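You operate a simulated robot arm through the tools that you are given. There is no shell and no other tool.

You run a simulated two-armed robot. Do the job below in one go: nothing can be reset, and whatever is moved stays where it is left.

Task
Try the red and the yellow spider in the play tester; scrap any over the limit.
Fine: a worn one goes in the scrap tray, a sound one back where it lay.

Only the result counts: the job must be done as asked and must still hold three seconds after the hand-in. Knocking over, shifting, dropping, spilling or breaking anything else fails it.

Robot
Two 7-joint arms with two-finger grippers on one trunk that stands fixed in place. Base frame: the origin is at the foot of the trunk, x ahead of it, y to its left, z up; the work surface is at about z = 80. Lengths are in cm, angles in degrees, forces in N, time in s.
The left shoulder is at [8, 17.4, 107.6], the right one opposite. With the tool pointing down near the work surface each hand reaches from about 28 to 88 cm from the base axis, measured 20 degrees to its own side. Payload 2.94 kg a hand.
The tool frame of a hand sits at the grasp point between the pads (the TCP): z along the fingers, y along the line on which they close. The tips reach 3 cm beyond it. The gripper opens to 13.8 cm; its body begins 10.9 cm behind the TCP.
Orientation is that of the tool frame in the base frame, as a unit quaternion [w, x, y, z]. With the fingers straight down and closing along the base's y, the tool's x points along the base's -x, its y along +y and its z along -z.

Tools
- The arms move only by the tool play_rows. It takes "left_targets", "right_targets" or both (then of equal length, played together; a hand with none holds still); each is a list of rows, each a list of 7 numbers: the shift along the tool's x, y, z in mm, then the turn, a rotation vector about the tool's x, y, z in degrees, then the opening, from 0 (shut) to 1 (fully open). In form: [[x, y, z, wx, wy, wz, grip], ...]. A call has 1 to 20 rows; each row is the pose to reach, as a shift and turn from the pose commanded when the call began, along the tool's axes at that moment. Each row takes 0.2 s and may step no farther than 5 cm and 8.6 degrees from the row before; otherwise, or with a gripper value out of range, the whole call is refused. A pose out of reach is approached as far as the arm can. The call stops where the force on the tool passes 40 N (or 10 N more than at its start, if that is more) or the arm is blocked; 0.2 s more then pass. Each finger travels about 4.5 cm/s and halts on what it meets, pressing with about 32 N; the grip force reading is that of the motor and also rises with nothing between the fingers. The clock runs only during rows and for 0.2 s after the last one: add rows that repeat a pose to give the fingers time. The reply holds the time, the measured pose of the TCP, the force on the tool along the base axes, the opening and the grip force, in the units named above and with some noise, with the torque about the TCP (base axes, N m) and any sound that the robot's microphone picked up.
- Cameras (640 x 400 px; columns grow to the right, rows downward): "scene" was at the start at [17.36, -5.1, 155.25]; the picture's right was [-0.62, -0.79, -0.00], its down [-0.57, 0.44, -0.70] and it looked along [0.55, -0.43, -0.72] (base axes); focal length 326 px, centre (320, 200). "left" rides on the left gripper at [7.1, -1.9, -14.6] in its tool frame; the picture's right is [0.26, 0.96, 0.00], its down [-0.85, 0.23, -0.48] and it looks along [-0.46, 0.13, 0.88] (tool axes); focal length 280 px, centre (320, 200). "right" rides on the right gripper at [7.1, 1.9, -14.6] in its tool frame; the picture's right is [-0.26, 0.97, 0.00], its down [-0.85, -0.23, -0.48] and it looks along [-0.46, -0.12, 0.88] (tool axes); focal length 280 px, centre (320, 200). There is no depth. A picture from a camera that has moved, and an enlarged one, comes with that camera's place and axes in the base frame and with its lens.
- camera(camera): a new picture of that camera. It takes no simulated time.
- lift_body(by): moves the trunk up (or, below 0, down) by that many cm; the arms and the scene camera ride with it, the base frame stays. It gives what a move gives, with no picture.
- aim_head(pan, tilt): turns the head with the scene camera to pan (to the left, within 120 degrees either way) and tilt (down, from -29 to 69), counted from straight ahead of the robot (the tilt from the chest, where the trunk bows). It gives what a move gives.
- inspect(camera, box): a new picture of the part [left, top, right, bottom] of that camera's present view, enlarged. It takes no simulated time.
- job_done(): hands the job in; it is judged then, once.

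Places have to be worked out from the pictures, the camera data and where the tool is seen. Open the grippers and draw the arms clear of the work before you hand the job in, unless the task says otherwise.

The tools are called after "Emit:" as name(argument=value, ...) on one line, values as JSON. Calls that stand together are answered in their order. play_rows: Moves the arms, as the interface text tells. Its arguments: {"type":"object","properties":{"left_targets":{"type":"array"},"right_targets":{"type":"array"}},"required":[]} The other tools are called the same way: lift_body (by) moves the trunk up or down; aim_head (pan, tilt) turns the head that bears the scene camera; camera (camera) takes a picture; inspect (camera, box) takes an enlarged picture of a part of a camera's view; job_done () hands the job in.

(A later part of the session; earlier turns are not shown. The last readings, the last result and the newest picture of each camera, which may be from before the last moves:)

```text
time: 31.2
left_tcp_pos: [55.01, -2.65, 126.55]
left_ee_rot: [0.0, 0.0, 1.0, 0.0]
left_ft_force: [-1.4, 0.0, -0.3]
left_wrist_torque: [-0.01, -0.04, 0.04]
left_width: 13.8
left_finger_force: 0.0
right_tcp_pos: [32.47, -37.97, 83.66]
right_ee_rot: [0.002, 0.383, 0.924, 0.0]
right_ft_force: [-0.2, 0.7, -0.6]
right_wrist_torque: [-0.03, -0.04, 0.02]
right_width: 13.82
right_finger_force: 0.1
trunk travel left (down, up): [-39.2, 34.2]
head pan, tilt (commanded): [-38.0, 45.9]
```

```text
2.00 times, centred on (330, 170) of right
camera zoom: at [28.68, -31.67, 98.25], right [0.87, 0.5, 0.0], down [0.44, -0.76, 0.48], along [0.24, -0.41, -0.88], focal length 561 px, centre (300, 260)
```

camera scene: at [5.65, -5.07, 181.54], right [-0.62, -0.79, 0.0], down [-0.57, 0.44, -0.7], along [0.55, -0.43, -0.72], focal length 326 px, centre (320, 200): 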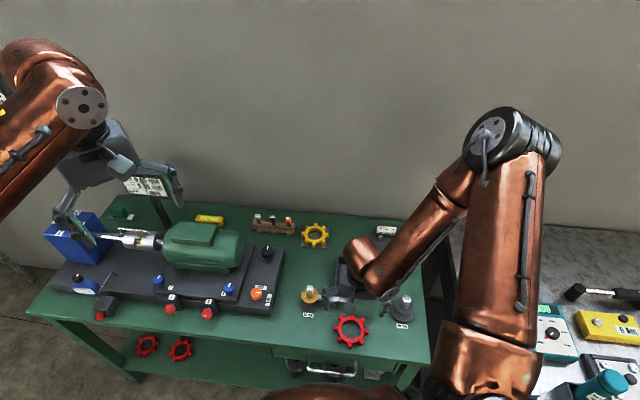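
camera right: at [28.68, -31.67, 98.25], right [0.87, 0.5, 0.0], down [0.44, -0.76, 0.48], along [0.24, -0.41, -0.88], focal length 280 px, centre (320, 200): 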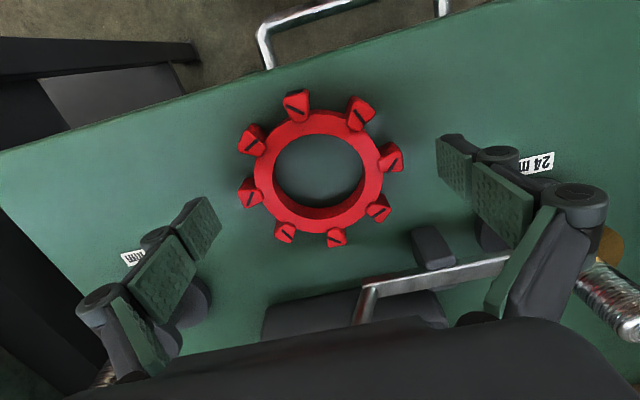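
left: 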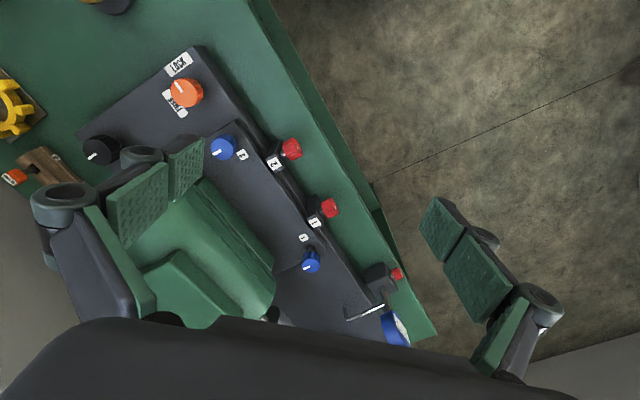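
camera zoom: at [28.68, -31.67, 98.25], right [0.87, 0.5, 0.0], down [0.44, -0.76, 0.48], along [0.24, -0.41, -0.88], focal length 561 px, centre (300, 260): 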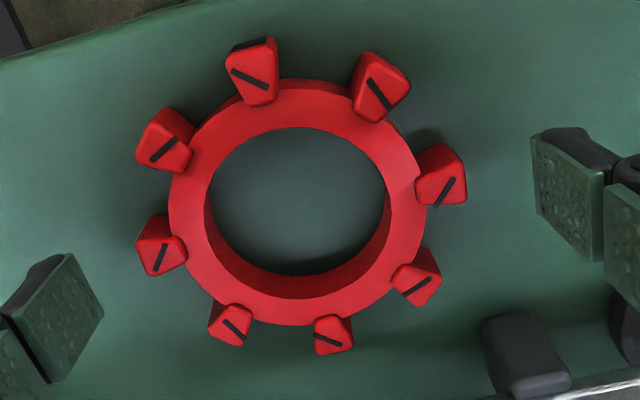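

The spider is centred within 2 mm of the grasp point. I close the fingers on its two diagonal teeth.

Emit:
play_rows(right_targets=[[0, 0, 0, 0, 0, 0, 0.9], [0, 0, 0, 0, 0, 0, 0.8], [0, 0, 0, 0, 0, 0, 0.7], [0, 0, 0, 0, 0, 0, 0.6], [0, 0, 0, 0, 0, 0, 0.6], [0, 0, 0, 0, 0, 0, 0.6]])

Emit:
camera(camera="right")

```text
time: 32.6
left_tcp_pos: [55.09, -2.55, 126.46]
left_ee_rot: [0.0, 0.0, 1.0, 0.0]
left_ft_force: [0.6, -0.1, 0.8]
left_wrist_torque: [0.03, 0.0, 0.0]
left_width: 13.78
left_finger_force: 0.0
right_tcp_pos: [32.42, -38.04, 83.58]
right_ee_rot: [0.002, 0.383, 0.924, 0.001]
right_ft_force: [-2.4, -4.7, 11.2]
right_wrist_torque: [-0.41, 0.39, 0.05]
right_width: 10.63
right_finger_force: 32.1
trunk travel left (down, up): [-39.2, 34.2]
head pan, tilt (commanded): [-38.0, 45.9]
```

```text
taken
camera right: at [28.67, -31.69, 98.24], right [0.87, 0.5, 0.0], down [0.44, -0.76, 0.48], along [0.24, -0.41, -0.88], focal length 280 px, centre (320, 200)
```

right: 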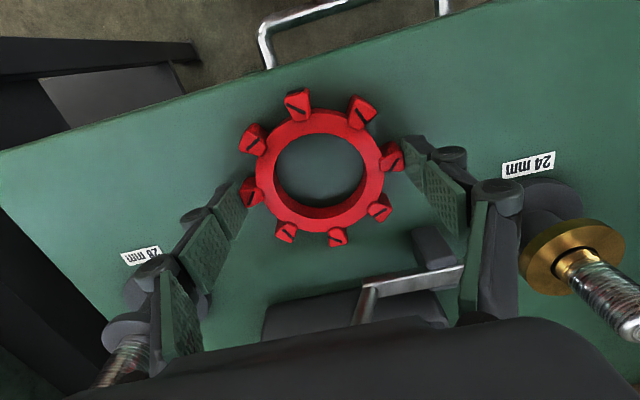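

Gripped at 10.6 cm width. I raise the trunk 16 cm to lift the spider clear of the handle and stands, then check that it hangs level in the fingers.

Emit:
lift_body(by=4)

Emit:
camera(camera="right")

Emit:
inspect(camera="scene", box=[290, 200, 450, 340])

```text
time: 33.5
left_tcp_pos: [55.15, -2.5, 130.33]
left_ee_rot: [-0.001, -0.001, 1.0, 0.0]
left_ft_force: [0.3, -0.4, -1.0]
left_wrist_torque: [0.0, 0.04, 0.03]
left_width: 13.79
left_finger_force: 0.0
right_tcp_pos: [32.62, -37.98, 87.62]
right_ee_rot: [0.002, 0.383, 0.924, 0.002]
right_ft_force: [-0.2, 0.4, -0.7]
right_wrist_torque: [0.0, 0.02, -0.01]
right_width: 10.64
right_finger_force: 32.2
trunk travel left (down, up): [-43.2, 30.2]
head pan, tilt (commanded): [-38.0, 45.9]
```

```text
taken
camera right: at [28.79, -31.72, 102.17], right [0.87, 0.5, 0.0], down [0.44, -0.76, 0.48], along [0.24, -0.41, -0.88], focal length 280 px, centre (320, 200)
```

right: 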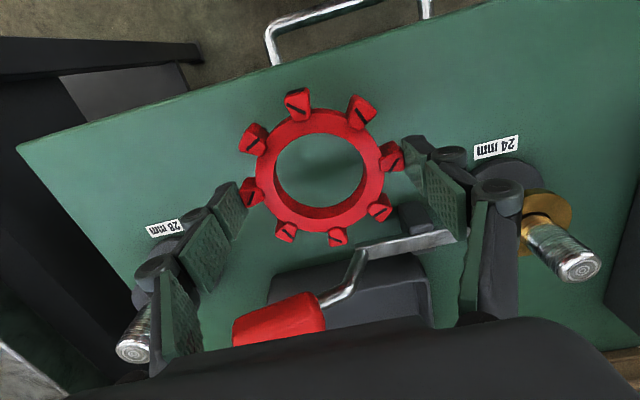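

```text
2.86 times, centred on (370, 270) of scene
camera zoom: at [7.71, -5.12, 173.72], right [-0.62, -0.79, 0.0], down [-0.57, 0.44, -0.7], along [0.55, -0.43, -0.72], focal length 931 px, centre (177, 0)
```

zoom: 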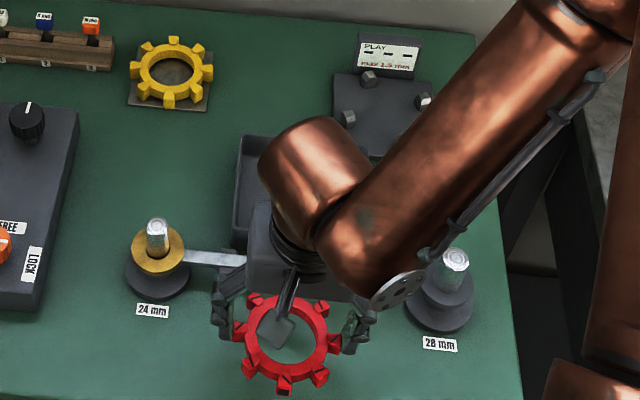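

The spider is held, unchanged in the wrist view. I raise another 12 cm.

Emit:
lift_body(by=12)

```text
time: 35.0
left_tcp_pos: [55.05, -2.54, 142.37]
left_ee_rot: [0.0, 0.0, 1.0, 0.0]
left_ft_force: [-0.3, -0.1, -0.1]
left_wrist_torque: [0.03, 0.03, 0.01]
left_width: 13.81
left_finger_force: 0.0
right_tcp_pos: [32.49, -38.08, 99.62]
right_ee_rot: [0.002, 0.383, 0.924, 0.002]
right_ft_force: [-0.8, 0.2, -1.0]
right_wrist_torque: [-0.01, -0.01, 0.0]
right_width: 10.64
right_finger_force: 31.7
trunk travel left (down, up): [-55.2, 18.2]
head pan, tilt (commanded): [-38.0, 45.9]
```

Now at lift +30 with the spider at z ≈ 97–99. Before travelling, I look at the tester from the scene camera to refine its centre.

Emit:
camera(camera="scene")

Emit:
inspect(camera="scene", box=[340, 200, 420, 260])

```text
taken
camera scene: at [5.11, -5.1, 185.7], right [-0.62, -0.79, 0.0], down [-0.57, 0.44, -0.7], along [0.55, -0.43, -0.72], focal length 326 px, centre (320, 200)
```

scene: 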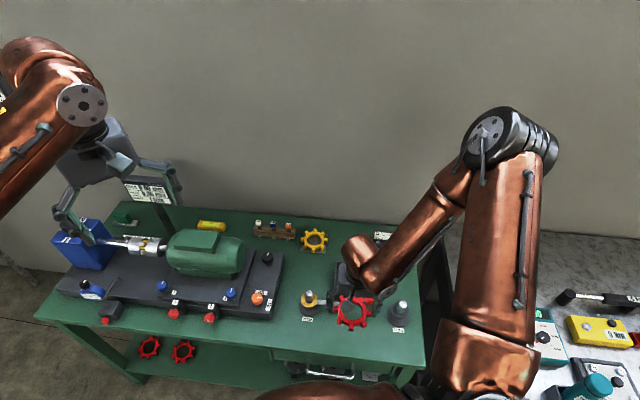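

```text
6.67 times, centred on (380, 230) of scene
camera zoom: at [5.11, -5.1, 185.7], right [-0.62, -0.79, 0.0], down [-0.57, 0.44, -0.7], along [0.55, -0.43, -0.72], focal length 2172 px, centre (-80, 0)
```

zoom: 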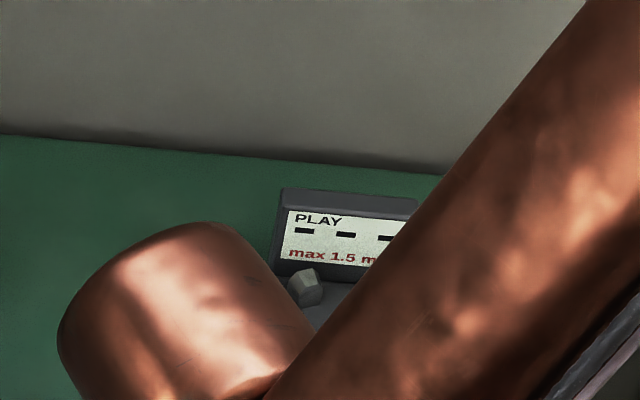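

The arm hides the tester. I carry the spider over to above the tester at this height, then look from the wrist camera.

Emit:
play_rows(right_targets=[[-15, -5, 0, 0, 0, 0, 0.6], [-40, -14, 0, 0, 0, 0, 0.6], [-70, -24, 0, 0, 0, 0, 0.6], [-105, -36, 0, 0, 0, 0, 0.6], [-140, -48, 0, 0, 0, 0, 0.6], [-175, -60, 0, 0, 0, 0, 0.6], [-210, -72, 0, 0, 0, 0, 0.6], [-245, -85, 0, 0, 0, 0, 0.6], [-275, -96, 0, 0, 0, 0, 0.6], [-300, -104, 0, 0, 0, 0, 0.6], [-312, -108, 0, 0, 0, 0, 0.6], [-317, -110, 0, 0, 0, 0, 0.6], [-317, -110, 0, 0, 0, 0, 0.6]])

Emit:
camera(camera="right")

Emit:
camera(camera="scene")

```text
time: 37.8
left_tcp_pos: [55.06, -2.38, 142.46]
left_ee_rot: [-0.001, -0.001, 1.0, 0.0]
left_ft_force: [-0.9, 0.8, 0.4]
left_wrist_torque: [-0.06, 0.01, 0.04]
left_width: 13.8
left_finger_force: 0.0
right_tcp_pos: [43.64, -67.2, 104.48]
right_ee_rot: [0.002, 0.382, 0.924, 0.001]
right_ft_force: [0.1, 0.0, -1.6]
right_wrist_torque: [-0.02, 0.0, 0.0]
right_width: 10.64
right_finger_force: 32.5
right hand out of reach, approached as far as the arm can: row 8, 9, 10, 11, 12, 13
trunk travel left (down, up): [-55.2, 18.2]
head pan, tilt (commanded): [-38.0, 45.9]
```

```text
taken
camera right: at [40.01, -60.92, 119.14], right [0.87, 0.5, 0.0], down [0.44, -0.76, 0.48], along [0.24, -0.41, -0.88], focal length 280 px, centre (320, 200)
```

right: 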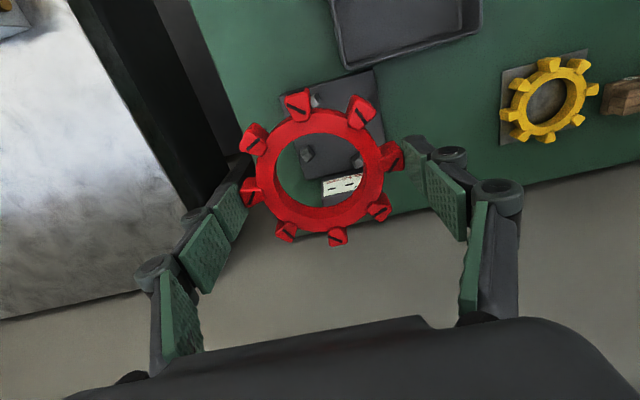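

```text
taken
camera scene: at [5.07, -4.9, 185.73], right [-0.62, -0.79, 0.0], down [-0.57, 0.44, -0.7], along [0.55, -0.43, -0.72], focal length 326 px, centre (320, 200)
```

scene: 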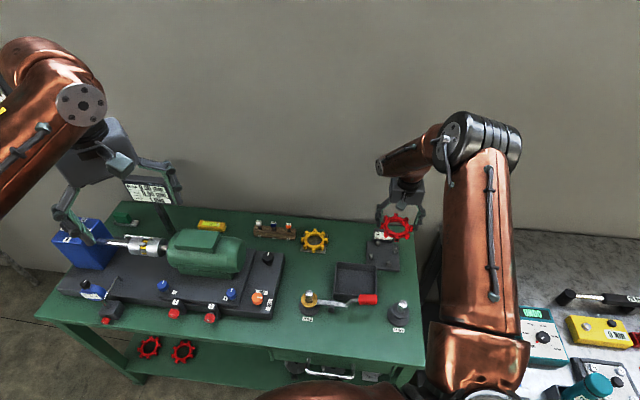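

At this trunk height the arm is at full stretch ([43.6, -67.2, 104.5]). I lower the trunk in stages while raising the hand to keep the spider high.

Emit:
lift_body(by=-8)

Emit:
play_rows(right_targets=[[0, 0, -30, 0, 0, 0, 0.6], [0, 0, -60, 0, 0, 0, 0.6], [0, 0, -90, 0, 0, 0, 0.6], [0, 0, -110, 0, 0, 0, 0.6], [0, 0, -110, 0, 0, 0, 0.6]])

Emit:
lift_body(by=-10)

```text
time: 38.9
left_tcp_pos: [55.03, -2.65, 134.56]
left_ee_rot: [0.0, 0.0, 1.0, -0.001]
left_ft_force: [-0.7, -0.4, -0.2]
left_wrist_torque: [-0.01, -0.01, 0.0]
left_width: 13.81
left_finger_force: 0.1
right_tcp_pos: [43.76, -67.38, 96.47]
right_ee_rot: [0.003, 0.382, 0.924, 0.002]
right_ft_force: [-0.1, 0.0, -0.5]
right_wrist_torque: [-0.02, -0.01, 0.03]
right_width: 10.63
right_finger_force: 32.3
trunk travel left (down, up): [-47.2, 26.2]
head pan, tilt (commanded): [-38.0, 45.9]
```

```text
time: 40.1
left_tcp_pos: [55.15, -2.63, 134.48]
left_ee_rot: [0.0, 0.0, 1.0, 0.0]
left_ft_force: [0.7, 0.4, 0.2]
left_wrist_torque: [0.04, 0.0, 0.05]
left_width: 13.82
left_finger_force: 0.0
right_tcp_pos: [43.81, -67.43, 107.53]
right_ee_rot: [0.001, 0.382, 0.924, 0.0]
right_ft_force: [0.8, -0.5, -1.2]
right_wrist_torque: [0.01, 0.03, 0.02]
right_width: 10.63
right_finger_force: 32.1
trunk travel left (down, up): [-47.2, 26.2]
head pan, tilt (commanded): [-38.0, 45.9]
```

```text
time: 41.5
left_tcp_pos: [54.99, -2.59, 124.5]
left_ee_rot: [-0.001, 0.0, 1.0, -0.001]
left_ft_force: [0.6, -0.1, -0.5]
left_wrist_torque: [-0.05, -0.04, 0.0]
left_width: 13.79
left_finger_force: 0.0
right_tcp_pos: [43.7, -67.29, 97.55]
right_ee_rot: [0.003, 0.383, 0.924, 0.001]
right_ft_force: [-0.5, -0.8, -0.7]
right_wrist_torque: [0.05, -0.04, 0.04]
right_width: 10.62
right_finger_force: 31.8
trunk travel left (down, up): [-37.2, 36.2]
head pan, tilt (commanded): [-38.0, 45.9]
```

Trunk at lift +12 and hand at [43.7, -67.3, 97.6]. I go to about [42.05, -59.5, 110], from where all four posts should be seen through the ring's hole, to measure the tester again.

Emit:
play_rows(right_targets=[[8, 5, -30, 0, 0, 0, 0.6], [20, 13, -60, 0, 0, 0, 0.6], [35, 23, -90, 0, 0, 0, 0.6], [50, 33, -115, 0, 0, 0, 0.6], [62, 40, -125, 0, 0, 0, 0.6], [66.8, 43.5, -125, 0, 0, 0, 0.6], [66.8, 43.5, -125, 0, 0, 0, 0.6]])

Emit:
camera(camera="right")

Emit:
inspect(camera="right", box=[260, 110, 390, 230])

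```text
time: 43.0
left_tcp_pos: [55.08, -2.66, 124.4]
left_ee_rot: [0.0, 0.001, 1.0, -0.001]
left_ft_force: [0.3, 0.0, -0.5]
left_wrist_torque: [0.0, 0.02, -0.01]
left_width: 13.79
left_finger_force: 0.1
right_tcp_pos: [42.02, -59.54, 110.06]
right_ee_rot: [0.002, 0.383, 0.924, 0.001]
right_ft_force: [-0.9, -0.1, -1.3]
right_wrist_torque: [0.02, 0.0, 0.0]
right_width: 10.64
right_finger_force: 32.3
trunk travel left (down, up): [-37.2, 36.2]
head pan, tilt (commanded): [-38.0, 45.9]
```

```text
taken
camera right: at [38.31, -53.29, 124.61], right [0.87, 0.5, 0.0], down [0.44, -0.76, 0.48], along [0.24, -0.41, -0.88], focal length 280 px, centre (320, 200)
```

right: 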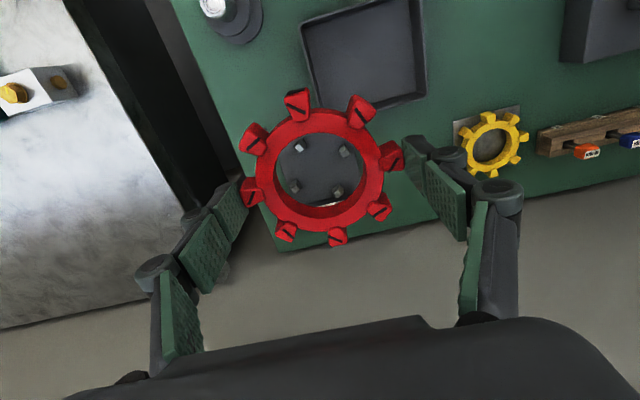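

```text
3.33 times, centred on (325, 170) of right
camera zoom: at [38.31, -53.29, 124.61], right [0.87, 0.5, 0.0], down [0.44, -0.76, 0.48], along [0.24, -0.41, -0.88], focal length 935 px, centre (303, 300)
```

zoom: 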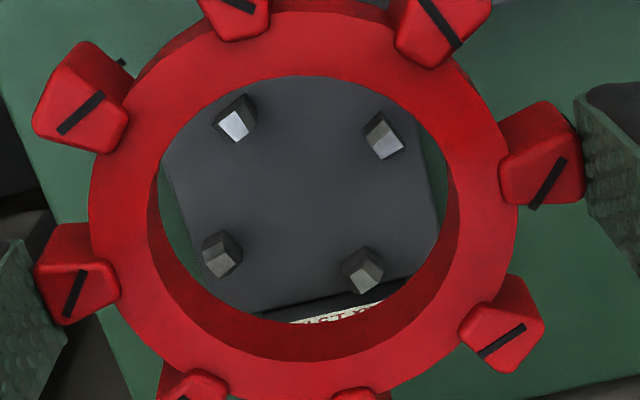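

All four posts show through the hole: tester centre ≈ [46.9–47.1, -68.33], posts at 22.5° offsets within ±0.6°. I lower the trunk 12.2 cm back to its original height for a comfortable reach, then move above the tester.

Emit:
lift_body(by=-12.2)

Emit:
play_rows(right_targets=[[-25, -7, 0, 0, 0, 0, 0.6], [-50, -14, 0, 0, 0, 0, 0.6], [-75, -21, 0, 0, 0, 0, 0.6], [-92, -25, 20, 0, 0, 0, 0.6], [-98, -26.7, 40, 0, 0, 0, 0.6], [-98, -26.7, 50, 0, 0, 0, 0.6], [-98, -26.7, 50, 0, 0, 0, 0.6]])

Emit:
camera(camera="right")

Emit:
camera(camera="scene")

```text
time: 44.6
left_tcp_pos: [55.02, -2.6, 112.29]
left_ee_rot: [0.002, 0.001, 1.0, 0.0]
left_ft_force: [0.3, -0.3, -0.5]
left_wrist_torque: [0.0, -0.01, -0.01]
left_width: 13.81
left_finger_force: 0.1
right_tcp_pos: [42.02, -59.56, 97.91]
right_ee_rot: [0.003, 0.383, 0.924, 0.002]
right_ft_force: [0.0, 0.3, -0.6]
right_wrist_torque: [0.0, -0.01, -0.01]
right_width: 10.65
right_finger_force: 31.7
trunk travel left (down, up): [-25.0, 48.4]
head pan, tilt (commanded): [-38.0, 45.9]
```

```text
time: 46.2
left_tcp_pos: [55.15, -2.66, 112.29]
left_ee_rot: [0.0, 0.0, 1.0, 0.001]
left_ft_force: [-0.2, -0.3, -0.4]
left_wrist_torque: [-0.01, 0.0, -0.02]
left_width: 13.8
left_finger_force: 0.1
right_tcp_pos: [47.27, -68.36, 92.82]
right_ee_rot: [0.003, 0.383, 0.924, 0.001]
right_ft_force: [0.5, -0.1, -1.5]
right_wrist_torque: [-0.03, -0.01, -0.01]
right_width: 10.66
right_finger_force: 31.7
trunk travel left (down, up): [-25.0, 48.4]
head pan, tilt (commanded): [-38.0, 45.9]
```

```text
taken
camera right: at [43.52, -62.1, 107.44], right [0.87, 0.5, 0.0], down [0.44, -0.76, 0.48], along [0.24, -0.41, -0.88], focal length 280 px, centre (320, 200)
```

right: 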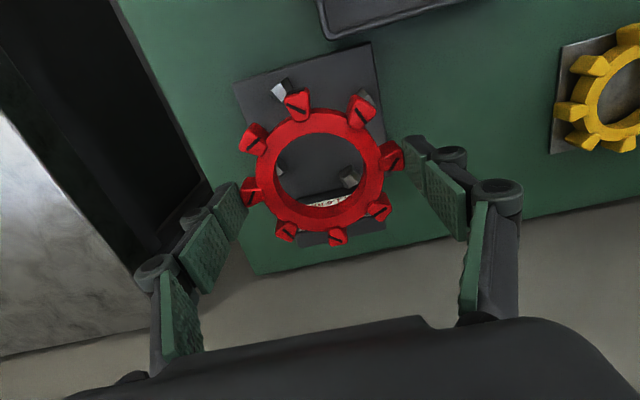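

```text
taken
camera scene: at [17.37, -5.13, 155.25], right [-0.62, -0.79, 0.0], down [-0.57, 0.44, -0.7], along [0.55, -0.43, -0.72], focal length 326 px, centre (320, 200)
```

scene: 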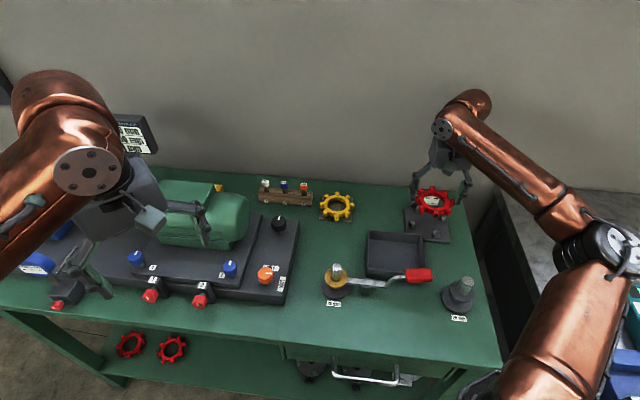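

Over the tester at [47.1–47.3, -68.36, 92.8]. I descend to z ≈ 88.4 and check alignment of teeth and posts.

Emit:
play_rows(right_targets=[[0, 0, 15, 0, 0, 0, 0.6], [0, 0, 30, 0, 0, 0, 0.6], [0, 0, 40, 0, 0, 0, 0.6], [0, 0, 45, 0, 0, 0, 0.6], [0, 0, 45, 0, 0, 0, 0.6]])

Emit:
inspect(camera="right", box=[210, 60, 430, 260])

Emit:
inspect(camera="scene", box=[390, 160, 480, 250])

```text
time: 47.4
left_tcp_pos: [55.09, -2.61, 112.27]
left_ee_rot: [0.0, 0.0, 1.0, 0.0]
left_ft_force: [-0.3, 1.3, 0.6]
left_wrist_torque: [0.0, 0.01, 0.01]
left_width: 13.81
left_finger_force: 0.0
right_tcp_pos: [47.23, -68.54, 88.37]
right_ee_rot: [0.002, 0.382, 0.924, 0.001]
right_ft_force: [0.3, 0.1, -1.8]
right_wrist_torque: [0.0, 0.01, 0.03]
right_width: 10.63
right_finger_force: 32.4
trunk travel left (down, up): [-25.0, 48.4]
head pan, tilt (commanded): [-38.0, 45.9]
```

```text
2.00 times, centred on (320, 160) of right
camera zoom: at [43.46, -62.16, 102.94], right [0.87, 0.5, 0.0], down [0.44, -0.76, 0.48], along [0.24, -0.41, -0.88], focal length 561 px, centre (320, 280)
```

zoom: 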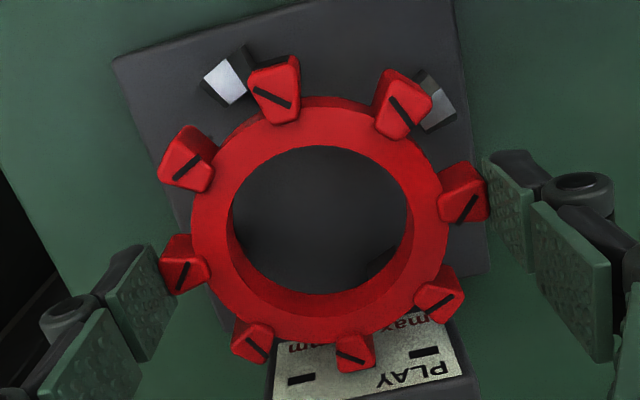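

```text
4.44 times, centred on (435, 205) of scene
camera zoom: at [17.37, -5.13, 155.25], right [-0.62, -0.79, 0.0], down [-0.57, 0.44, -0.7], along [0.55, -0.43, -0.72], focal length 1448 px, centre (-191, 178)
```

zoom: 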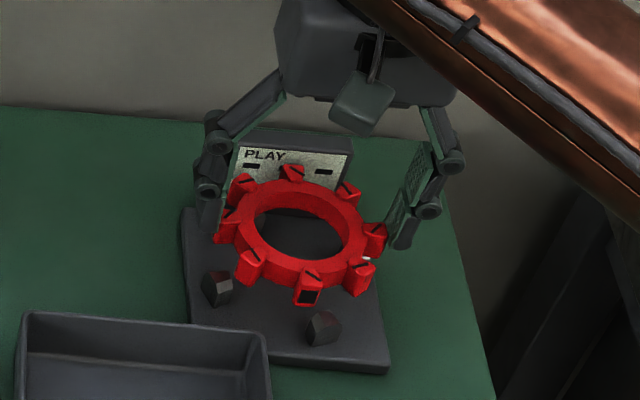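

The gaps line up well with the posts; the spider is about 3 mm too far along [1,-1], so I correct by +3 mm in tool x and lower gently to z ≈ 85.6 while watching the force.

Emit:
play_rows(right_targets=[[3, 0, 0, 0, 0, 0, 0.6], [3, 0, 4, 0, 0, 0, 0.6], [3, 0, 8, 0, 0, 0, 0.6], [3, 0, 12, 0, 0, 0, 0.6], [3, 0, 16, 0, 0, 0, 0.6], [3, 0, 20, 0, 0, 0, 0.6], [3, 0, 24, 0, 0, 0, 0.6], [3, 0, 28, 0, 0, 0, 0.6], [3, 0, 28, 0, 0, 0, 0.6]])

Emit:
inspect(camera="right", box=[210, 60, 430, 260])

Emit:
inspect(camera="scene", box=[390, 170, 480, 250])

```text
time: 49.4
left_tcp_pos: [55.22, -2.67, 112.31]
left_ee_rot: [0.0, 0.0, 1.0, 0.0]
left_ft_force: [0.3, 0.1, 0.2]
left_wrist_torque: [-0.03, -0.01, 0.01]
left_width: 13.8
left_finger_force: 0.1
right_tcp_pos: [47.07, -68.23, 85.54]
right_ee_rot: [0.001, 0.383, 0.924, 0.001]
right_ft_force: [0.2, -0.4, -0.8]
right_wrist_torque: [0.01, -0.02, 0.0]
right_width: 10.65
right_finger_force: 32.6
trunk travel left (down, up): [-25.0, 48.4]
head pan, tilt (commanded): [-38.0, 45.9]
```

```text
2.00 times, centred on (320, 160) of right
camera zoom: at [43.28, -61.93, 100.12], right [0.87, 0.5, 0.0], down [0.44, -0.76, 0.48], along [0.24, -0.41, -0.88], focal length 561 px, centre (320, 280)
```

zoom: 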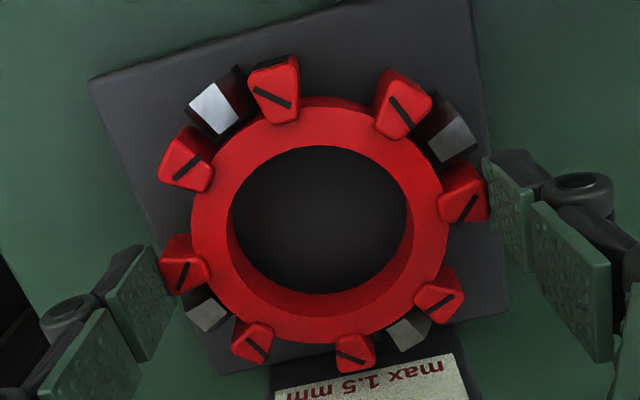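

```text
5.00 times, centred on (435, 210) of scene
camera zoom: at [17.37, -5.14, 155.25], right [-0.62, -0.79, 0.0], down [-0.57, 0.44, -0.7], along [0.55, -0.43, -0.72], focal length 1629 px, centre (-255, 150)
```

zoom: 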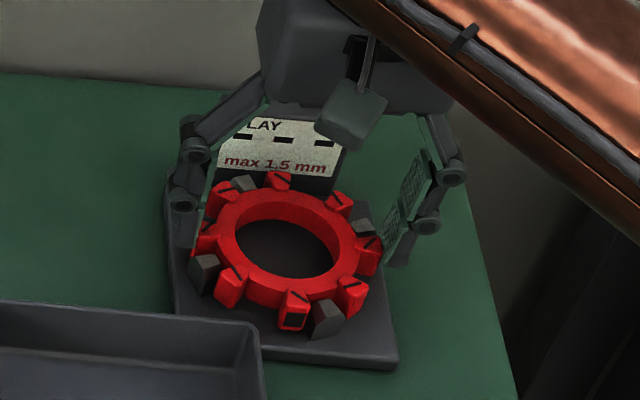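

All four posts sit in tooth gaps with no contact force. I lower further in 2 mm steps toward seating.

Emit:
play_rows(right_targets=[[0, 0, 2, 0, 0, 0, 0.6], [0, 0, 4, 0, 0, 0, 0.6], [0, 0, 6, 0, 0, 0, 0.6], [0, 0, 8, 0, 0, 0, 0.6], [0, 0, 8, 0, 0, 0, 0.6]])

Emit:
inspect(camera="right", box=[210, 60, 430, 260])

Emit:
inspect(camera="scene", box=[390, 170, 480, 250])

```text
time: 50.6
left_tcp_pos: [55.0, -2.62, 112.32]
left_ee_rot: [0.0, 0.0, 1.0, 0.0]
left_ft_force: [0.1, 0.1, 0.6]
left_wrist_torque: [0.01, 0.0, 0.01]
left_width: 13.8
left_finger_force: 0.0
right_tcp_pos: [46.97, -68.19, 85.01]
right_ee_rot: [0.004, 0.383, 0.924, 0.0]
right_ft_force: [-0.1, -2.2, 12.1]
right_wrist_torque: [0.33, -0.25, 0.05]
right_width: 10.63
right_finger_force: 31.5
trunk travel left (down, up): [-25.0, 48.4]
head pan, tilt (commanded): [-38.0, 45.9]
```

```text
2.00 times, centred on (320, 160) of right
camera zoom: at [43.2, -61.89, 99.53], right [0.87, 0.5, 0.01], down [0.43, -0.76, 0.48], along [0.24, -0.41, -0.88], focal length 561 px, centre (320, 280)
```

zoom: 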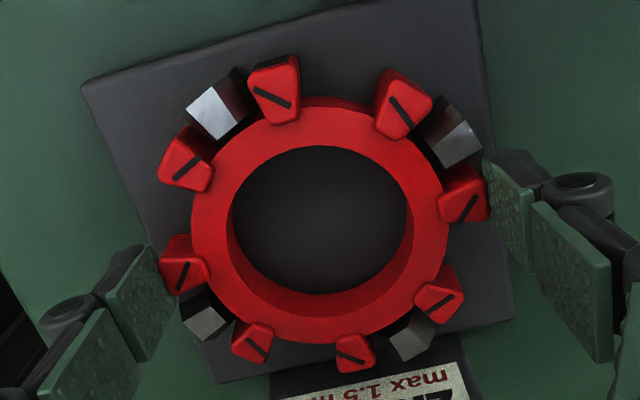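

```text
5.00 times, centred on (435, 210) of scene
camera zoom: at [17.24, -5.01, 155.28], right [-0.62, -0.79, 0.0], down [-0.57, 0.44, -0.7], along [0.55, -0.43, -0.72], focal length 1629 px, centre (-255, 150)
```

zoom: 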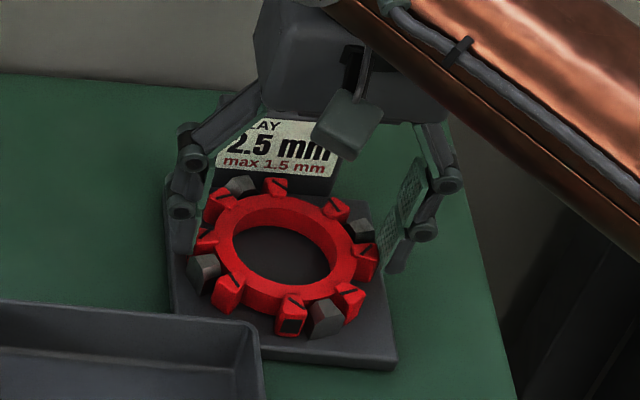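

Contact (12 N) and the display has come alive, showing about "2.5 mm". I enlarge the display, then will release to read it with the spider at rest.

Emit:
inspect(camera="scene", box=[420, 180, 470, 215])

Emit:
play_rows(right_targets=[[0, 0, -1, 0, 0, 0, 0.6], [0, 0, -2, 0, 0, 0, 0.65], [0, 0, -2, 0, 0, 0, 0.75], [0, 0, -2, 0, 0, 0, 0.85], [0, 0, -2, 0, 0, 0, 0.95], [0, 0, -2, 0, 0, 0, 1], [0, 0, -2, 0, 0, 0, 1], [0, 0, -2, 0, 0, 0, 1]])

Emit:
camera(camera="right")

Emit:
inspect(camera="scene", box=[390, 170, 480, 250])

```text
11.43 times, centred on (445, 198) of scene
camera zoom: at [17.24, -5.01, 155.28], right [-0.62, -0.79, 0.0], down [-0.57, 0.44, -0.7], along [0.55, -0.43, -0.72], focal length 3723 px, centre (-1109, 229)
```

zoom: 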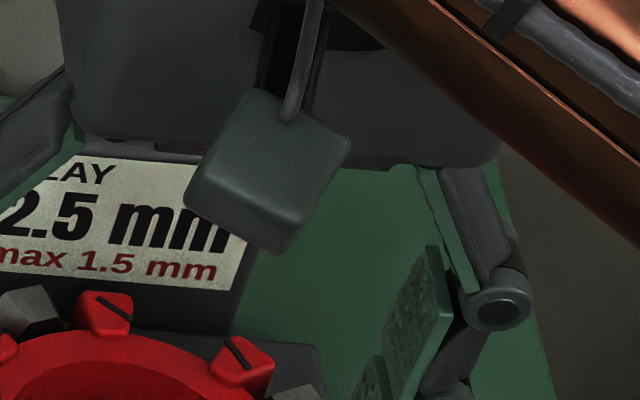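

```text
time: 52.4
left_tcp_pos: [55.12, -2.67, 112.18]
left_ee_rot: [0.001, 0.0, 1.0, 0.0]
left_ft_force: [1.1, 0.7, -0.5]
left_wrist_torque: [-0.03, 0.01, 0.02]
left_width: 13.8
left_finger_force: 0.0
right_tcp_pos: [47.05, -68.12, 84.94]
right_ee_rot: [0.002, 0.384, 0.923, 0.001]
right_ft_force: [-0.2, -0.3, 0.5]
right_wrist_torque: [-0.03, 0.01, -0.01]
right_width: 13.8
right_finger_force: 0.1
trunk travel left (down, up): [-25.0, 48.4]
head pan, tilt (commanded): [-38.0, 45.9]
```

```text
taken
camera right: at [43.23, -61.95, 99.5], right [0.87, 0.5, 0.0], down [0.44, -0.76, 0.48], along [0.24, -0.41, -0.88], focal length 280 px, centre (320, 200)
```

right: 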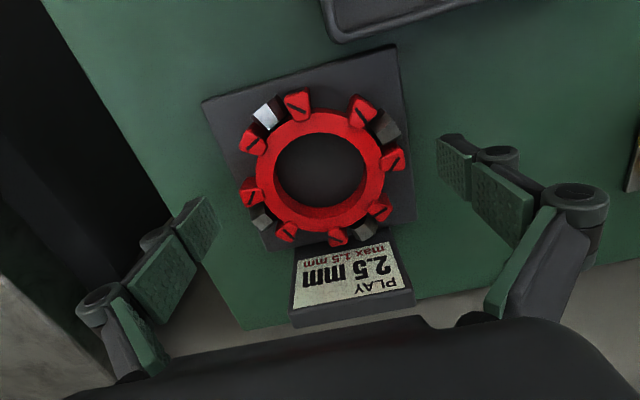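

```text
5.00 times, centred on (435, 210) of scene
camera zoom: at [17.36, -5.13, 155.25], right [-0.62, -0.79, 0.0], down [-0.57, 0.44, -0.7], along [0.55, -0.43, -0.72], focal length 1629 px, centre (-255, 150)
```

zoom: 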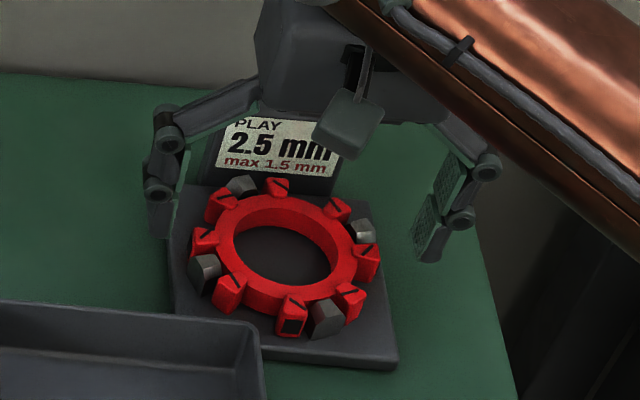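

Released and at rest: the display reads 2.5 mm. I enlarge it to be sure of both numbers.

Emit:
inspect(camera="right", box=[280, 230, 420, 330])

Emit:
inspect(camera="scene", box=[425, 185, 465, 210])

```text
4.00 times, centred on (350, 280) of right
camera zoom: at [43.23, -61.95, 99.5], right [0.87, 0.5, 0.0], down [0.44, -0.76, 0.48], along [0.24, -0.41, -0.88], focal length 1122 px, centre (200, -120)
```

zoom: 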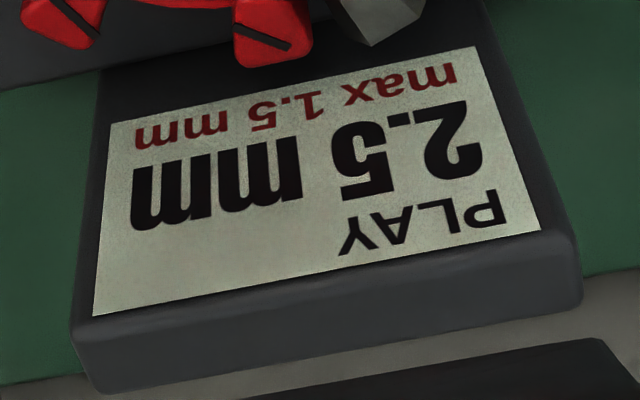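

```text
16.00 times, centred on (445, 198) of scene
camera zoom: at [17.36, -5.13, 155.25], right [-0.62, -0.79, 0.0], down [-0.57, 0.44, -0.7], along [0.55, -0.43, -0.72], focal length 5212 px, centre (-1680, 240)
```

zoom: 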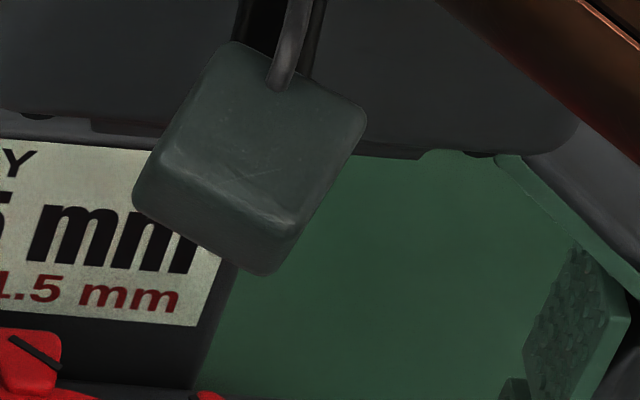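

Reading 2.5 mm against max 1.5 mm: the red one is worn and goes to scrap. Before moving it I look around to be certain which tray is the scrap tray.

Emit:
inspect(camera="scene", box=[350, 215, 450, 290])

Emit:
aim_head(pan=-80, tilt=50)

Emit:
camera(camera="scene")

```text
5.33 times, centred on (400, 252) of scene
camera zoom: at [17.36, -5.13, 155.25], right [-0.62, -0.79, 0.0], down [-0.57, 0.44, -0.7], along [0.55, -0.43, -0.72], focal length 1737 px, centre (-107, -80)
```

zoom: 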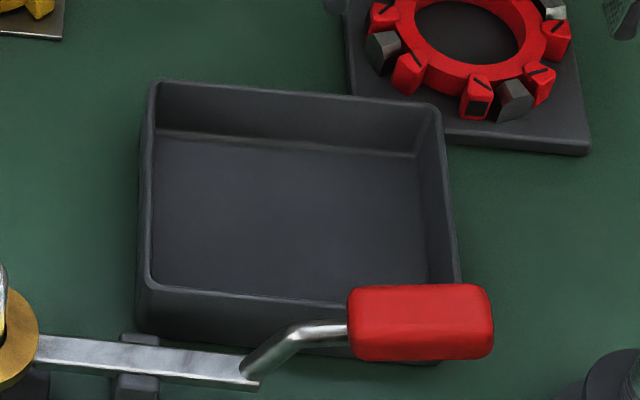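

```text
time: 53.5
left_tcp_pos: [55.17, -2.64, 112.13]
left_ee_rot: [0.0, 0.001, 1.0, 0.0]
left_ft_force: [-0.3, 0.6, -1.5]
left_wrist_torque: [0.0, -0.01, -0.02]
left_width: 13.77
left_finger_force: 0.1
right_tcp_pos: [46.86, -68.17, 85.02]
right_ee_rot: [0.002, 0.382, 0.924, 0.001]
right_ft_force: [0.3, -0.6, -0.6]
right_wrist_torque: [0.01, -0.02, 0.02]
right_width: 13.8
right_finger_force: 0.0
trunk travel left (down, up): [-25.0, 48.4]
head pan, tilt (commanded): [-80.0, 50.0]
```

```text
taken
camera scene: at [12.36, -7.75, 154.69], right [-0.98, -0.17, 0.0], down [-0.13, 0.75, -0.64], along [0.11, -0.63, -0.77], focal length 326 px, centre (320, 200)
```

scene: 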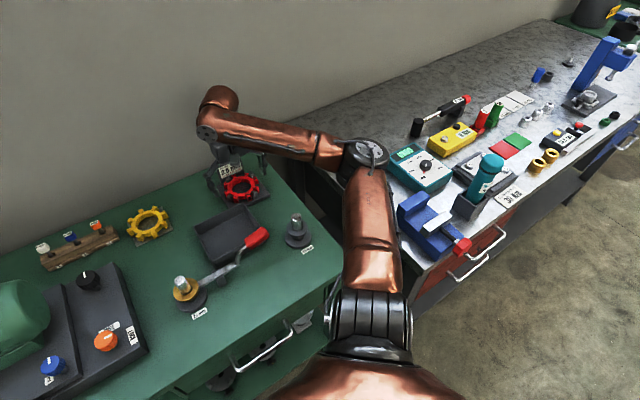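

The right bench holds only tools and instruments, no tray. I glance to the left as well, then turn the head back.

Emit:
aim_head(pan=30, tilt=45)

Emit:
camera(camera="scene")

Emit:
aim_head(pan=-50, tilt=55)

Emit:
camera(camera="scene")

```text
time: 55.3
left_tcp_pos: [55.08, -2.72, 112.2]
left_ee_rot: [0.0, 0.0, 1.0, 0.0]
left_ft_force: [0.1, 0.0, -0.1]
left_wrist_torque: [0.03, 0.0, -0.01]
left_width: 13.81
left_finger_force: 0.1
right_tcp_pos: [46.96, -68.24, 84.85]
right_ee_rot: [0.002, 0.383, 0.924, 0.001]
right_ft_force: [-0.1, -0.2, -0.5]
right_wrist_torque: [-0.03, -0.01, -0.02]
right_width: 13.78
right_finger_force: 0.1
trunk travel left (down, up): [-25.0, 48.4]
head pan, tilt (commanded): [30.0, 45.0]
```

```text
taken
camera scene: at [18.06, 3.9, 155.38], right [0.5, -0.87, 0.0], down [-0.61, -0.35, -0.71], along [0.61, 0.35, -0.71], focal length 326 px, centre (320, 200)
```

scene: 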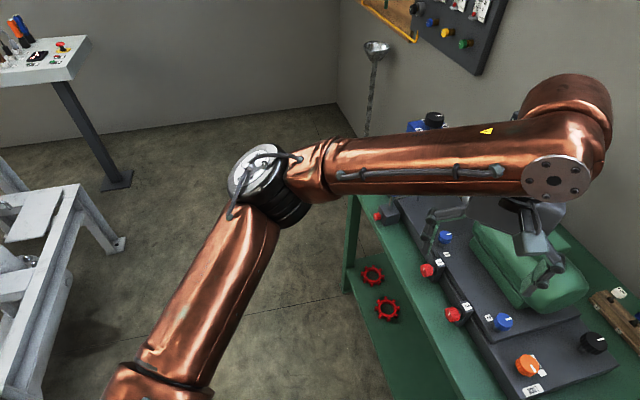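

```text
time: 56.9
left_tcp_pos: [55.16, -2.68, 112.23]
left_ee_rot: [0.0, 0.0, 1.0, 0.0]
left_ft_force: [0.1, 0.5, -0.1]
left_wrist_torque: [0.01, 0.0, 0.02]
left_width: 13.78
left_finger_force: 0.1
right_tcp_pos: [46.93, -68.3, 84.97]
right_ee_rot: [0.001, 0.383, 0.924, 0.001]
right_ft_force: [-0.4, -0.5, 0.0]
right_wrist_torque: [0.01, -0.03, -0.05]
right_width: 13.82
right_finger_force: 0.0
trunk travel left (down, up): [-25.0, 48.4]
head pan, tilt (commanded): [-50.0, 55.0]
```

```text
taken
camera scene: at [15.65, -5.69, 154.04], right [-0.77, -0.64, 0.0], down [-0.53, 0.63, -0.57], along [0.37, -0.44, -0.82], focal length 326 px, centre (320, 200)
```

scene: 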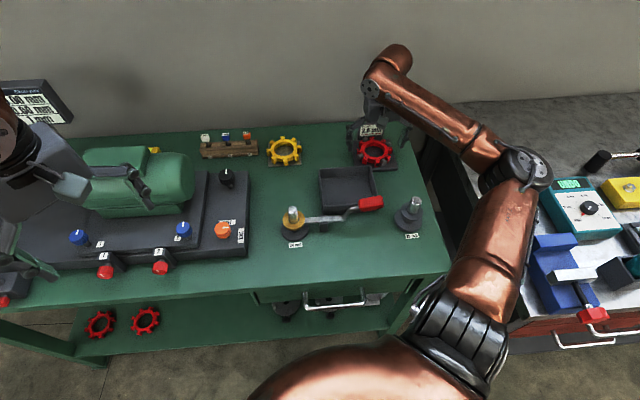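

The only tray is the grey one beside the tester, so that is the scrap tray. I enlarge it to measure its rim, floor and the crank handle overhanging it.

Emit:
inspect(camera="scene", box=[280, 140, 440, 260])

```text
3.33 times, centred on (360, 200) of scene
camera zoom: at [15.65, -5.69, 154.04], right [-0.77, -0.64, 0.0], down [-0.53, 0.63, -0.57], along [0.37, -0.44, -0.82], focal length 1086 px, centre (187, 200)
```

zoom: 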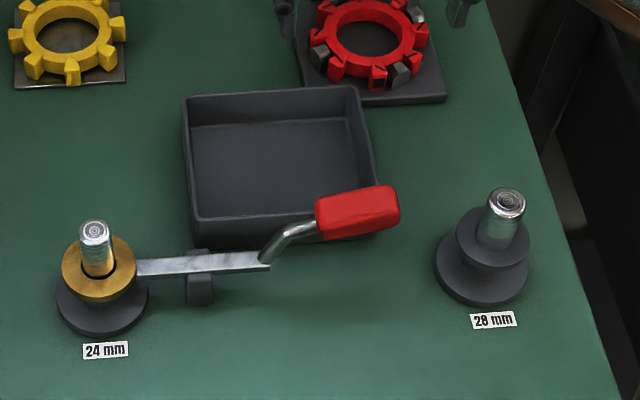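

Tray rim measured: corners ≈ [54.2, -51.2], [43.5, -61.5], [35.3, -52.4], [45.9, -42.1], z ≈ 84.2, centre ≈ [44.75, -51.8], inner about 13.7 × 11.1 cm — a close fit. I look at the fingertips' thickness to judge whether they fit inside along the long side.

Emit:
inspect(camera="scene", box=[335, 110, 425, 170])

Emit:
inspect(camera="right", box=[130, 120, 250, 260])

Emit:
inspect(camera="right", box=[420, 110, 560, 260])

```text
6.67 times, centred on (380, 140) of scene
camera zoom: at [15.65, -5.69, 154.04], right [-0.77, -0.64, 0.0], down [-0.53, 0.63, -0.57], along [0.37, -0.44, -0.82], focal length 2172 px, centre (-80, 600)
```

zoom: 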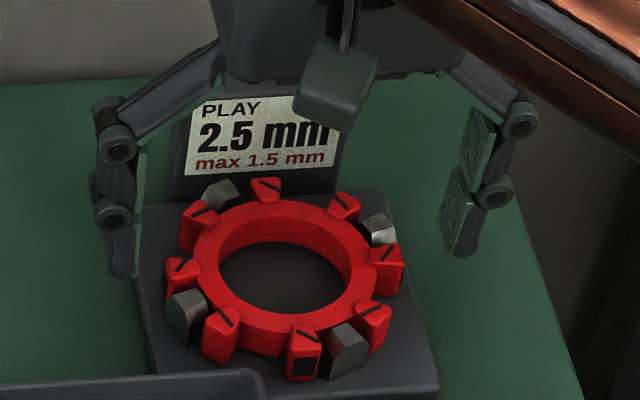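

```text
2.86 times, centred on (190, 190) of right
camera zoom: at [43.24, -61.94, 99.51], right [0.87, 0.5, 0.0], down [0.44, -0.76, 0.48], along [0.24, -0.41, -0.88], focal length 801 px, centre (691, 229)
```

zoom: 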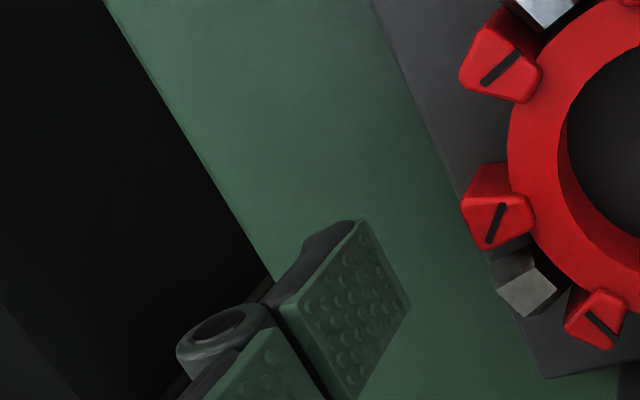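

```text
2.67 times, centred on (490, 185) of right
camera zoom: at [43.24, -61.94, 99.51], right [0.87, 0.5, 0.0], down [0.44, -0.76, 0.48], along [0.24, -0.41, -0.88], focal length 748 px, centre (-133, 240)
```

zoom: 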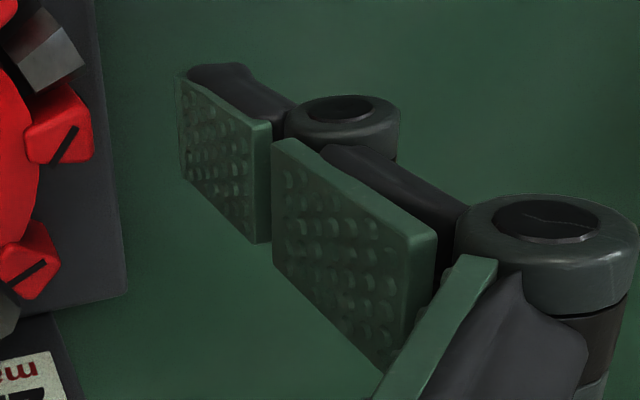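

The last finger link is thin (~1 cm), so the tips can enter the tray along its long direction. I raise the hand 6 mm (to hold the spider nearer the fingertips) and close on the same two teeth.

Emit:
play_rows(right_targets=[[0, 0, -3, 0, 0, 0, 1], [0, 0, -6, 0, 0, 0, 1], [0, 0, -6, 0, 0, 0, 0.9], [0, 0, -6, 0, 0, 0, 0.8], [0, 0, -6, 0, 0, 0, 0.7], [0, 0, -6, 0, 0, 0, 0.6], [0, 0, -6, 0, 0, 0, 0.6], [0, 0, -6, 0, 0, 0, 0.6]])

Emit:
inspect(camera="scene", box=[335, 110, 425, 170])

```text
time: 58.7
left_tcp_pos: [54.97, -2.35, 112.32]
left_ee_rot: [0.001, 0.0, 1.0, -0.001]
left_ft_force: [-0.5, 0.1, 1.1]
left_wrist_torque: [-0.04, -0.09, 0.0]
left_width: 13.81
left_finger_force: 0.1
right_tcp_pos: [46.95, -68.19, 85.98]
right_ee_rot: [0.006, 0.381, 0.924, 0.0]
right_ft_force: [6.8, -10.1, 20.0]
right_wrist_torque: [-0.6, 0.17, 0.27]
right_width: 8.54
right_finger_force: 2.4
trunk travel left (down, up): [-25.0, 48.4]
head pan, tilt (commanded): [-50.0, 55.0]
```

```text
6.67 times, centred on (380, 140) of scene
camera zoom: at [15.33, -5.39, 154.11], right [-0.77, -0.64, 0.0], down [-0.53, 0.63, -0.58], along [0.37, -0.44, -0.82], focal length 2172 px, centre (-80, 600)
```

zoom: 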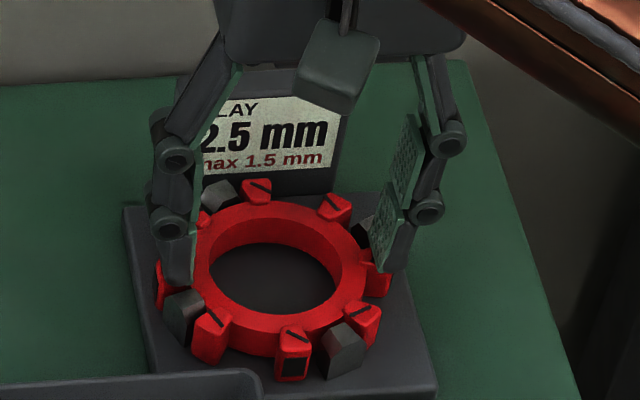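

The fingertips slipped over the tooth tops (width 8.5) because I had raised too far. I lift straight up off the spider, open, and check that nothing shifted.

Emit:
play_rows(right_targets=[[0, 0, -5, 0, 0, 0, 0.62], [0, 0, -12, 0, 0, 0, 0.62], [0, 0, -20, 0, 0, 0, 0.62], [0, 0, -28, 0, 0, 0, 0.7], [0, 0, -30, 0, 0, 0, 0.8], [0, 0, -30, 0, 0, 0, 0.9], [0, 0, -30, 0, 0, 0, 1], [0, 0, -30, 0, 0, 0, 1]])

Emit:
camera(camera="right")

Emit:
inspect(camera="scene", box=[335, 110, 425, 170])

```text
time: 60.5
left_tcp_pos: [55.18, -2.58, 112.25]
left_ee_rot: [-0.001, 0.0, 1.0, -0.001]
left_ft_force: [0.8, -0.9, -0.5]
left_wrist_torque: [0.04, 0.03, 0.01]
left_width: 13.82
left_finger_force: 0.0
right_tcp_pos: [46.89, -68.3, 88.57]
right_ee_rot: [0.001, 0.383, 0.924, 0.002]
right_ft_force: [-0.3, 0.6, 0.2]
right_wrist_torque: [-0.01, -0.01, -0.02]
right_width: 13.79
right_finger_force: 0.3
trunk travel left (down, up): [-25.0, 48.4]
head pan, tilt (commanded): [-50.0, 55.0]
```

```text
taken
camera right: at [43.2, -61.94, 103.09], right [0.87, 0.5, 0.0], down [0.44, -0.76, 0.48], along [0.24, -0.41, -0.88], focal length 280 px, centre (320, 200)
```

right: 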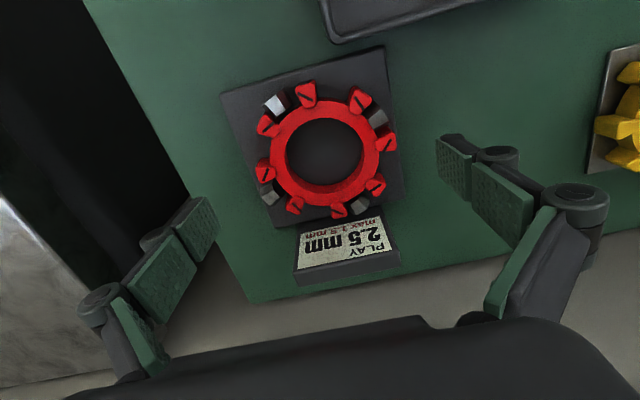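

```text
6.67 times, centred on (380, 140) of scene
camera zoom: at [15.65, -5.69, 154.03], right [-0.77, -0.64, 0.0], down [-0.53, 0.63, -0.57], along [0.37, -0.44, -0.82], focal length 2172 px, centre (-80, 600)
```

zoom: 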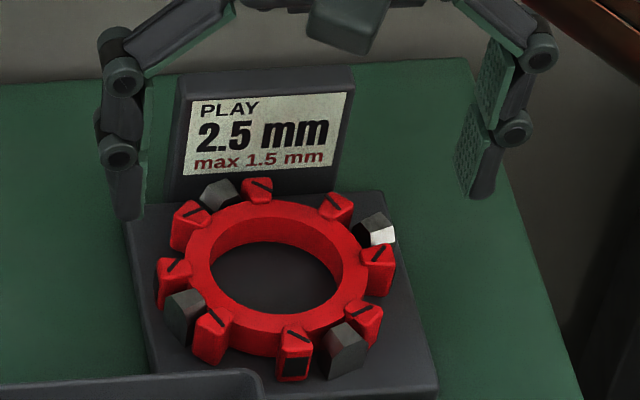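

The tester and display are unmoved; the spider slid a few millimetres within its play and still reads 2.5 mm. I enlarge the wrist view to find its exact place for regripping.

Emit:
inspect(camera="right", box=[230, 60, 430, 230])

```text
2.35 times, centred on (330, 145) of right
camera zoom: at [43.2, -61.94, 103.09], right [0.87, 0.5, 0.0], down [0.44, -0.76, 0.48], along [0.24, -0.41, -0.88], focal length 660 px, centre (296, 329)
```

zoom: 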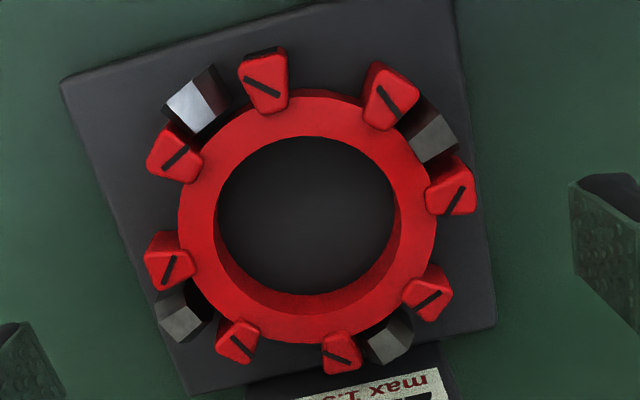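

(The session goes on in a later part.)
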